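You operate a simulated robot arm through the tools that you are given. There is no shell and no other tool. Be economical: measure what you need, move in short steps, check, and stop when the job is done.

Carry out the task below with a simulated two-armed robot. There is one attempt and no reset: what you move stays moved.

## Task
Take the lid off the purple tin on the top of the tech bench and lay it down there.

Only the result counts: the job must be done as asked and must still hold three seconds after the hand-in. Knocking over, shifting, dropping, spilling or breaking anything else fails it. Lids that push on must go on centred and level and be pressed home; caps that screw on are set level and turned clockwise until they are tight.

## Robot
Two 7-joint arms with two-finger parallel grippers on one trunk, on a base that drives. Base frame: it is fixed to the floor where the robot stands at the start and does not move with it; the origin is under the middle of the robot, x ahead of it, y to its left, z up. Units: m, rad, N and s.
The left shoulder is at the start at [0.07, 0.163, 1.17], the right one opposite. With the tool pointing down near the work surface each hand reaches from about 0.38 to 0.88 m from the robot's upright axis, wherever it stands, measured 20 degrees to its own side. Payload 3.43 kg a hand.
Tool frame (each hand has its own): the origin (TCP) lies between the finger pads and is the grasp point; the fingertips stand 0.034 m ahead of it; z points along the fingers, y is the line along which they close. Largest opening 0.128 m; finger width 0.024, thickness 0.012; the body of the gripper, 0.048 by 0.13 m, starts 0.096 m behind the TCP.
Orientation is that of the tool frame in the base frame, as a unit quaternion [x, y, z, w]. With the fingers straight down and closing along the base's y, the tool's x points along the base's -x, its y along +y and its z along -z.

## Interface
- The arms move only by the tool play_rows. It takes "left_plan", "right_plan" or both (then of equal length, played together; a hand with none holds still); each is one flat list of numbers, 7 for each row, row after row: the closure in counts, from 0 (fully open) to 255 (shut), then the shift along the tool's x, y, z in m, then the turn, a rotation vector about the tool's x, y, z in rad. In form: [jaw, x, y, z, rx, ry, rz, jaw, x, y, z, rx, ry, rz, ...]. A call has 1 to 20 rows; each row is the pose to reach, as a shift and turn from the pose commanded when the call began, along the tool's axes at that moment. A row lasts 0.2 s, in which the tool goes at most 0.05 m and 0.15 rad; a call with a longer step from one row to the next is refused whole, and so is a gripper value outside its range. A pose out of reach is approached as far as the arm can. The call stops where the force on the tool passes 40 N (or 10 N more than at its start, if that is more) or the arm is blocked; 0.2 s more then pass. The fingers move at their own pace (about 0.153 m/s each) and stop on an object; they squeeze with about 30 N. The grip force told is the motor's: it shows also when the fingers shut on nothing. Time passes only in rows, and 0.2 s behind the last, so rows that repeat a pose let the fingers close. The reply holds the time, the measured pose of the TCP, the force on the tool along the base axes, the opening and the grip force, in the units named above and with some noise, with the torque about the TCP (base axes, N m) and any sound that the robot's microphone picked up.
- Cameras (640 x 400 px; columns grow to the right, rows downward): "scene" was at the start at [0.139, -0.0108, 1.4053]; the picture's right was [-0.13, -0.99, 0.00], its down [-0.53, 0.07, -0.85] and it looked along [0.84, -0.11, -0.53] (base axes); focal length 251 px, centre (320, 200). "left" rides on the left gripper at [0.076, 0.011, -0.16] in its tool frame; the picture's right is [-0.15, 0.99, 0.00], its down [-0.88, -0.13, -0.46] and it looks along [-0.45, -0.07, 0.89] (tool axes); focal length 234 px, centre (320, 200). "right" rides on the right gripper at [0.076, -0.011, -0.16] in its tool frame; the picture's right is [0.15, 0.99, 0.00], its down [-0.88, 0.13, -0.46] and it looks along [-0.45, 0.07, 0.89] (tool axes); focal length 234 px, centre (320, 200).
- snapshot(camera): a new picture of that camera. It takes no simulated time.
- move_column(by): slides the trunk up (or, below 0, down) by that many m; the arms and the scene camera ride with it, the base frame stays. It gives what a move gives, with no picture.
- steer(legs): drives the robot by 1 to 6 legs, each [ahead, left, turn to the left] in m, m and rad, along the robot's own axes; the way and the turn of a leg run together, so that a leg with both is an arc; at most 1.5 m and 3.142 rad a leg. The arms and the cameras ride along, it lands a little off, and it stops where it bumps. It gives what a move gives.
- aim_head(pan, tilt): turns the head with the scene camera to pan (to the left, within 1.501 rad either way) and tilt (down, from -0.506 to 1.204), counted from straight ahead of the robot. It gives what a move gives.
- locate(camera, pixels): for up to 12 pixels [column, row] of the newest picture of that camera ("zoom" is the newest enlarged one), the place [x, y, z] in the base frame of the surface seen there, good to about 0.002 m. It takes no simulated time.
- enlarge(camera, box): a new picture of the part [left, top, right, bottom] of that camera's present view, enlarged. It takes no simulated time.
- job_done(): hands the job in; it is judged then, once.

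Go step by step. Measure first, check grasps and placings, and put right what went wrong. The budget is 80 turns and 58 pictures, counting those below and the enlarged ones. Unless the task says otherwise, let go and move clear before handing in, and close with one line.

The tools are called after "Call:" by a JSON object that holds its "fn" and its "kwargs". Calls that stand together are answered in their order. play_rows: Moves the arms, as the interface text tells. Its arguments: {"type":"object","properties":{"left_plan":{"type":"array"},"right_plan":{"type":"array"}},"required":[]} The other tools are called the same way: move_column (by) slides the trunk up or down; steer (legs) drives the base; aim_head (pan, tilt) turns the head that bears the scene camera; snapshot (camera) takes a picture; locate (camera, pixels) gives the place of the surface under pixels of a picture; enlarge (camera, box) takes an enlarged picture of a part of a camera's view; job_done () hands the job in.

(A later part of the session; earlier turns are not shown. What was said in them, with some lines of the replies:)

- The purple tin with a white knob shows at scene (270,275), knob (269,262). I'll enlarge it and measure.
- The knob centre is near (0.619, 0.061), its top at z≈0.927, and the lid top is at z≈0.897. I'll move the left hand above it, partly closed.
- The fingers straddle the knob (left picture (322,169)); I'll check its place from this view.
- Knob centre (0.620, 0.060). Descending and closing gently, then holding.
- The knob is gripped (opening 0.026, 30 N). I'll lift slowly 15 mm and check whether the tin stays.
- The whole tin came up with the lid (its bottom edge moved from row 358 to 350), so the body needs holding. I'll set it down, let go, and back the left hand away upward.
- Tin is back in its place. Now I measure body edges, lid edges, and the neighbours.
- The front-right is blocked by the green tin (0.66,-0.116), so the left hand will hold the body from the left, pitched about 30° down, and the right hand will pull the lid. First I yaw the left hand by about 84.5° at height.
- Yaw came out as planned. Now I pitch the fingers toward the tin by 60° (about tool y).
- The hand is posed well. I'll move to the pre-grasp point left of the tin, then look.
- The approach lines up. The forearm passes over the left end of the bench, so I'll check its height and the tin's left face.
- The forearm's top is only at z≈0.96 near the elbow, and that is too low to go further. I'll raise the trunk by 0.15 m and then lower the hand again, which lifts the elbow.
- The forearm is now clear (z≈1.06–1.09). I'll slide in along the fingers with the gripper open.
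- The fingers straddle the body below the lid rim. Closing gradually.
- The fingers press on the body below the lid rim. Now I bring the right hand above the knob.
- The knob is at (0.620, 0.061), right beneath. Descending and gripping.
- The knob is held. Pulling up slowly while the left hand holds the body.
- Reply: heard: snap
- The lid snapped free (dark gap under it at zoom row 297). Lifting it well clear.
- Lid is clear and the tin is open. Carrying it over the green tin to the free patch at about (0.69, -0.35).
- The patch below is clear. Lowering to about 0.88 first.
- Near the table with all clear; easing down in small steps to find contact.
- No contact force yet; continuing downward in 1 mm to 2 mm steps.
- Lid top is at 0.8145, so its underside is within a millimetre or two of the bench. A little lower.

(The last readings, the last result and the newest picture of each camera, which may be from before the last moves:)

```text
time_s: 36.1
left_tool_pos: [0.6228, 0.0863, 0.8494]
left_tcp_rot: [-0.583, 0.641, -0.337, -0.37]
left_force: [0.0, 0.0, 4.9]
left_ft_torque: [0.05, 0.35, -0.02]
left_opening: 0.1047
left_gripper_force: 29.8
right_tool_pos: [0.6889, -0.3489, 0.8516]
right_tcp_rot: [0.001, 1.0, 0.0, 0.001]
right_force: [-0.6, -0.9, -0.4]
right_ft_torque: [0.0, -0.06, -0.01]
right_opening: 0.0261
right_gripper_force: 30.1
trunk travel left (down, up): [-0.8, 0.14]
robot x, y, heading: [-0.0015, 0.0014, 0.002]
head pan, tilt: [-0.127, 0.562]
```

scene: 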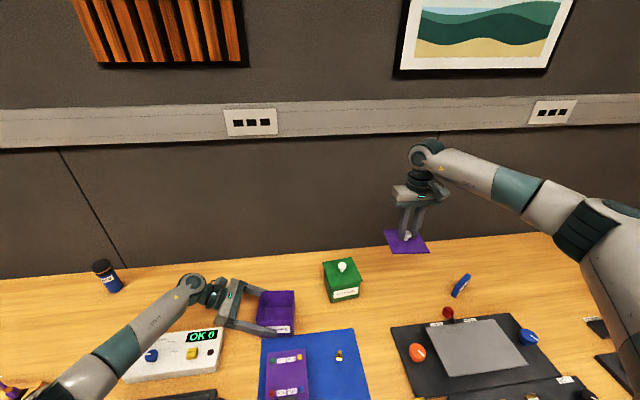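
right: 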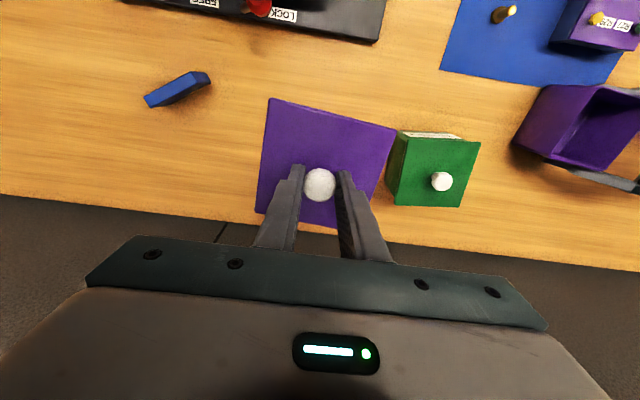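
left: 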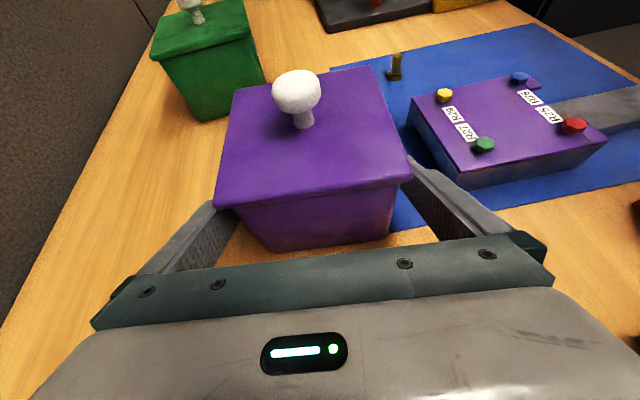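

Call:
{"fn": "play_rows", "kwargs": {"right_plan": [255, 0, 0, 0.001, 0, 0, 0, 255, 0, 0, 0.002, 0, 0, 0, 255, 0, 0, 0.002, 0, 0, 0]}}

Call:
{"fn": "enlarge", "kwargs": {"camera": "scene", "box": [370, 260, 430, 305]}}

Call:
{"fn": "locate", "kwargs": {"camera": "zoom", "pixels": [[300, 325], [200, 305], [400, 305], [300, 395]]}}

```text
time_s: 37.0
left_tool_pos: [0.6214, 0.0873, 0.8488]
left_tcp_rot: [-0.582, 0.642, -0.336, -0.37]
left_force: [1.3, -0.8, 0.2]
left_ft_torque: [-0.01, 0.06, 0.03]
left_opening: 0.1046
left_gripper_force: 30.3
right_tool_pos: [0.6902, -0.3485, 0.8514]
right_tcp_rot: [0.0, 1.0, 0.0, 0.002]
right_force: [-2.3, 0.4, 10.3]
right_ft_torque: [0.03, -0.58, 0.02]
right_opening: 0.0263
right_gripper_force: 30.0
trunk travel left (down, up): [-0.8, 0.14]
robot x, y, heading: [-0.0013, -0.0005, 0.002]
head pan, tilt: [-0.127, 0.562]
```

```text
8.89 times, centred on (400, 282) of scene
```

zoom: 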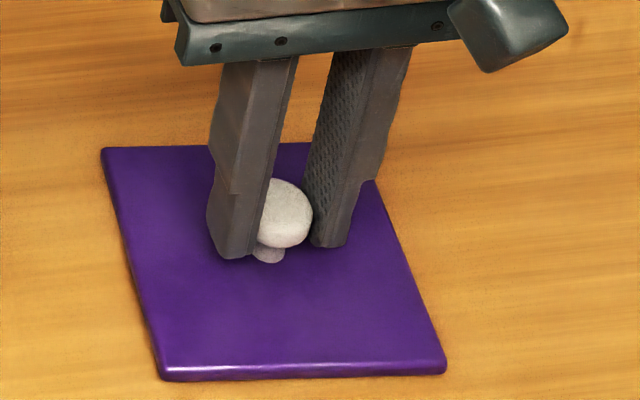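

```text
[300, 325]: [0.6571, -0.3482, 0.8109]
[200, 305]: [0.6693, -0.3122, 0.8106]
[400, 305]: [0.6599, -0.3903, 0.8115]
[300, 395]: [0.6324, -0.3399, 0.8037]
```

The lid rests on the bench (10 N contact). Releasing it and moving straight up.

Call:
{"fn": "play_rows", "kwargs": {"right_plan": [255, 0, 0, -0.001, 0, 0, 0, 200, 0, 0, -0.001, 0, 0, 0, 150, 0, 0, -0.001, 0, 0, 0, 120, 0, 0, -0.001, 0, 0, 0, 120, 0, 0, -0.001, 0, 0, 0, 120, 0, 0, -0.03, 0, 0, 0, 120, 0, 0, -0.07, 0, 0, 0, 120, 0, 0, -0.11, 0, 0, 0, 120, 0, 0, -0.15, 0, 0, 0, 120, 0, 0, -0.19, 0, 0, 0]}}

Call:
{"fn": "snapshot", "kwargs": {"camera": "scene"}}

Call:
{"fn": "enlarge", "kwargs": {"camera": "scene", "box": [200, 240, 360, 350]}}

```text
time_s: 39.1
left_tool_pos: [0.6221, 0.088, 0.8495]
left_tcp_rot: [-0.582, 0.641, -0.337, -0.37]
left_force: [-2.4, 1.2, 4.6]
left_ft_torque: [0.18, 0.45, -0.06]
left_opening: 0.1045
left_gripper_force: 30.1
right_tool_pos: [0.6867, -0.3496, 1.0382]
right_tcp_rot: [0.0, 1.0, 0.001, 0.0]
right_force: [-0.3, -0.1, -0.3]
right_ft_torque: [-0.02, 0.02, -0.01]
right_opening: 0.0679
right_gripper_force: 0.1
trunk travel left (down, up): [-0.8, 0.14]
robot x, y, heading: [-0.004, 0.0, -0.003]
head pan, tilt: [-0.127, 0.562]
```

```text
26 pictures are left
```

scene: 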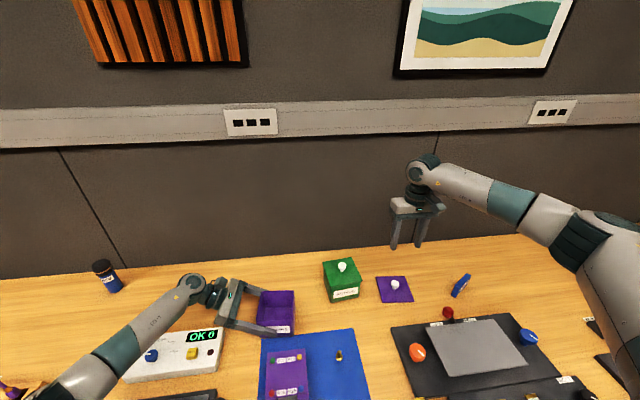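

```text
3.64 times, centred on (280, 295) of scene
```

zoom: 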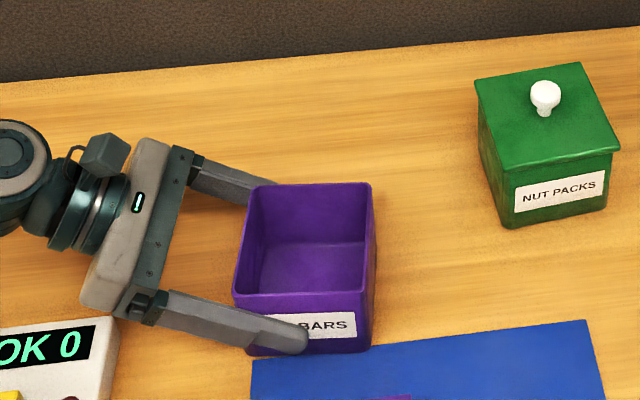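

The lid lies flat at (395,289). Now I release the tin body and back the left hand out along its fingers.

Call:
{"fn": "play_rows", "kwargs": {"left_plan": [70, 0, 0, 0, 0, 0, 0, 40, 0, 0, 0, 0, 0, 0, 20, 0, 0, 0, 0, 0, 0, 0, 0, 0, 0, 0, 0, 0, 0, 0, 0, 0, 0, 0, 0, 0, 0, 0, -0.02, 0, 0, 0, 0, 0, 0, -0.05, 0, 0, 0, 0, 0, 0, -0.08, 0, 0, 0, 0, 0, 0, -0.115, 0, 0, 0, 0, 0.04, 0, -0.14, 0, 0, 0, 0, 0.08, 0, -0.15, 0, 0, 0]}}

Call:
{"fn": "snapshot", "kwargs": {"camera": "scene"}}

Call:
{"fn": "enlarge", "kwargs": {"camera": "scene", "box": [230, 240, 440, 350]}}

```text
time_s: 41.5
left_tool_pos: [0.6298, 0.1747, 0.995]
left_tcp_rot: [-0.583, 0.641, -0.335, -0.37]
left_force: [-0.7, -0.1, -0.7]
left_ft_torque: [0.05, 0.02, 0.02]
left_opening: 0.128
left_gripper_force: 0.2
right_tool_pos: [0.6888, -0.3507, 1.038]
right_tcp_rot: [0.0, 1.0, 0.0, 0.0]
right_force: [0.2, 0.3, -0.4]
right_ft_torque: [0.0, -0.01, 0.02]
right_opening: 0.0676
right_gripper_force: 0.0
trunk travel left (down, up): [-0.8, 0.14]
robot x, y, heading: [-0.0006, -0.002, 0.0]
head pan, tilt: [-0.127, 0.562]
```

```text
24 pictures are left
```

scene: 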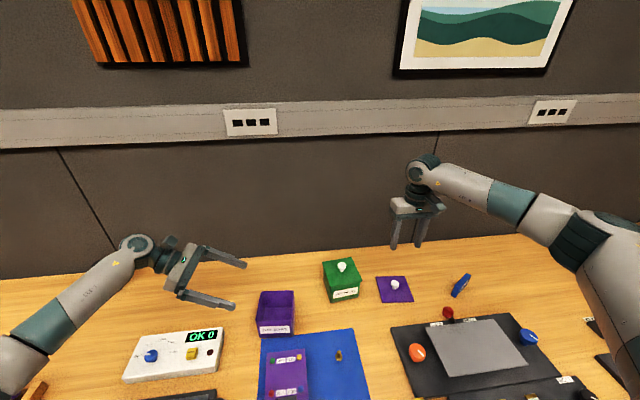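

```text
3.05 times, centred on (335, 295) of scene
```

zoom: 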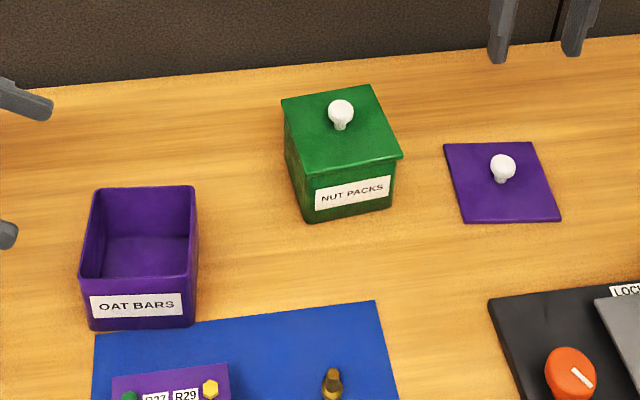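

Everything looks right, but the blue bottle is hidden behind the left arm. I'll raise the arm to check it.

Call:
{"fn": "play_rows", "kwargs": {"left_plan": [0, 0.035, 0, -0.02, 0, 0, 0, 0, 0.07, 0, -0.04, 0, 0, 0, 0, 0.104, 0, -0.06, 0, 0, 0, 0, 0.104, 0, -0.06, 0, 0, 0]}}

Call:
{"fn": "snapshot", "kwargs": {"camera": "scene"}}

```text
time_s: 42.5
left_tool_pos: [0.6301, 0.1755, 1.1135]
left_tcp_rot: [-0.582, 0.642, -0.335, -0.371]
left_force: [0.0, -0.3, 0.2]
left_ft_torque: [-0.02, 0.0, -0.02]
left_opening: 0.1279
left_gripper_force: 0.1
right_tool_pos: [0.6876, -0.3503, 1.0382]
right_tcp_rot: [0.0, 1.0, 0.001, 0.0]
right_force: [-0.2, -0.4, -0.5]
right_ft_torque: [0.03, 0.01, 0.03]
right_opening: 0.0677
right_gripper_force: 0.1
trunk travel left (down, up): [-0.8, 0.14]
robot x, y, heading: [0.0, -0.0038, -0.003]
head pan, tilt: [-0.127, 0.562]
```

```text
22 pictures are left
```

scene: 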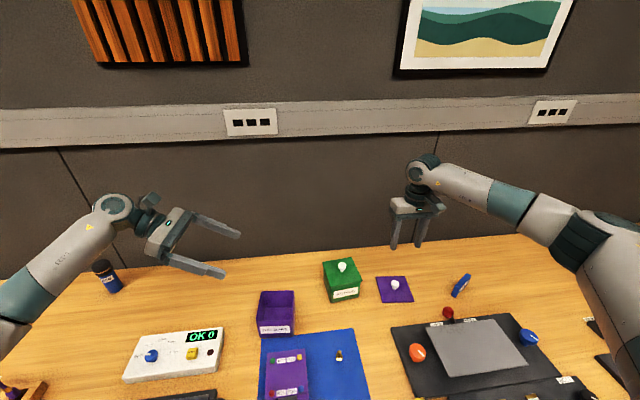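

The bottle stands at (107,277), the tin is open and upright, the lid lies flat at (395,289), and both hands are clear. Handing in.

Call:
{"fn": "job_done", "kwargs": {}}

```text
The job is handed in.
```

The lid is off the purple tin and lies flat, knob up, on the bench to the right of the green tin; the tin stands open in its place and nothing else was disturbed.
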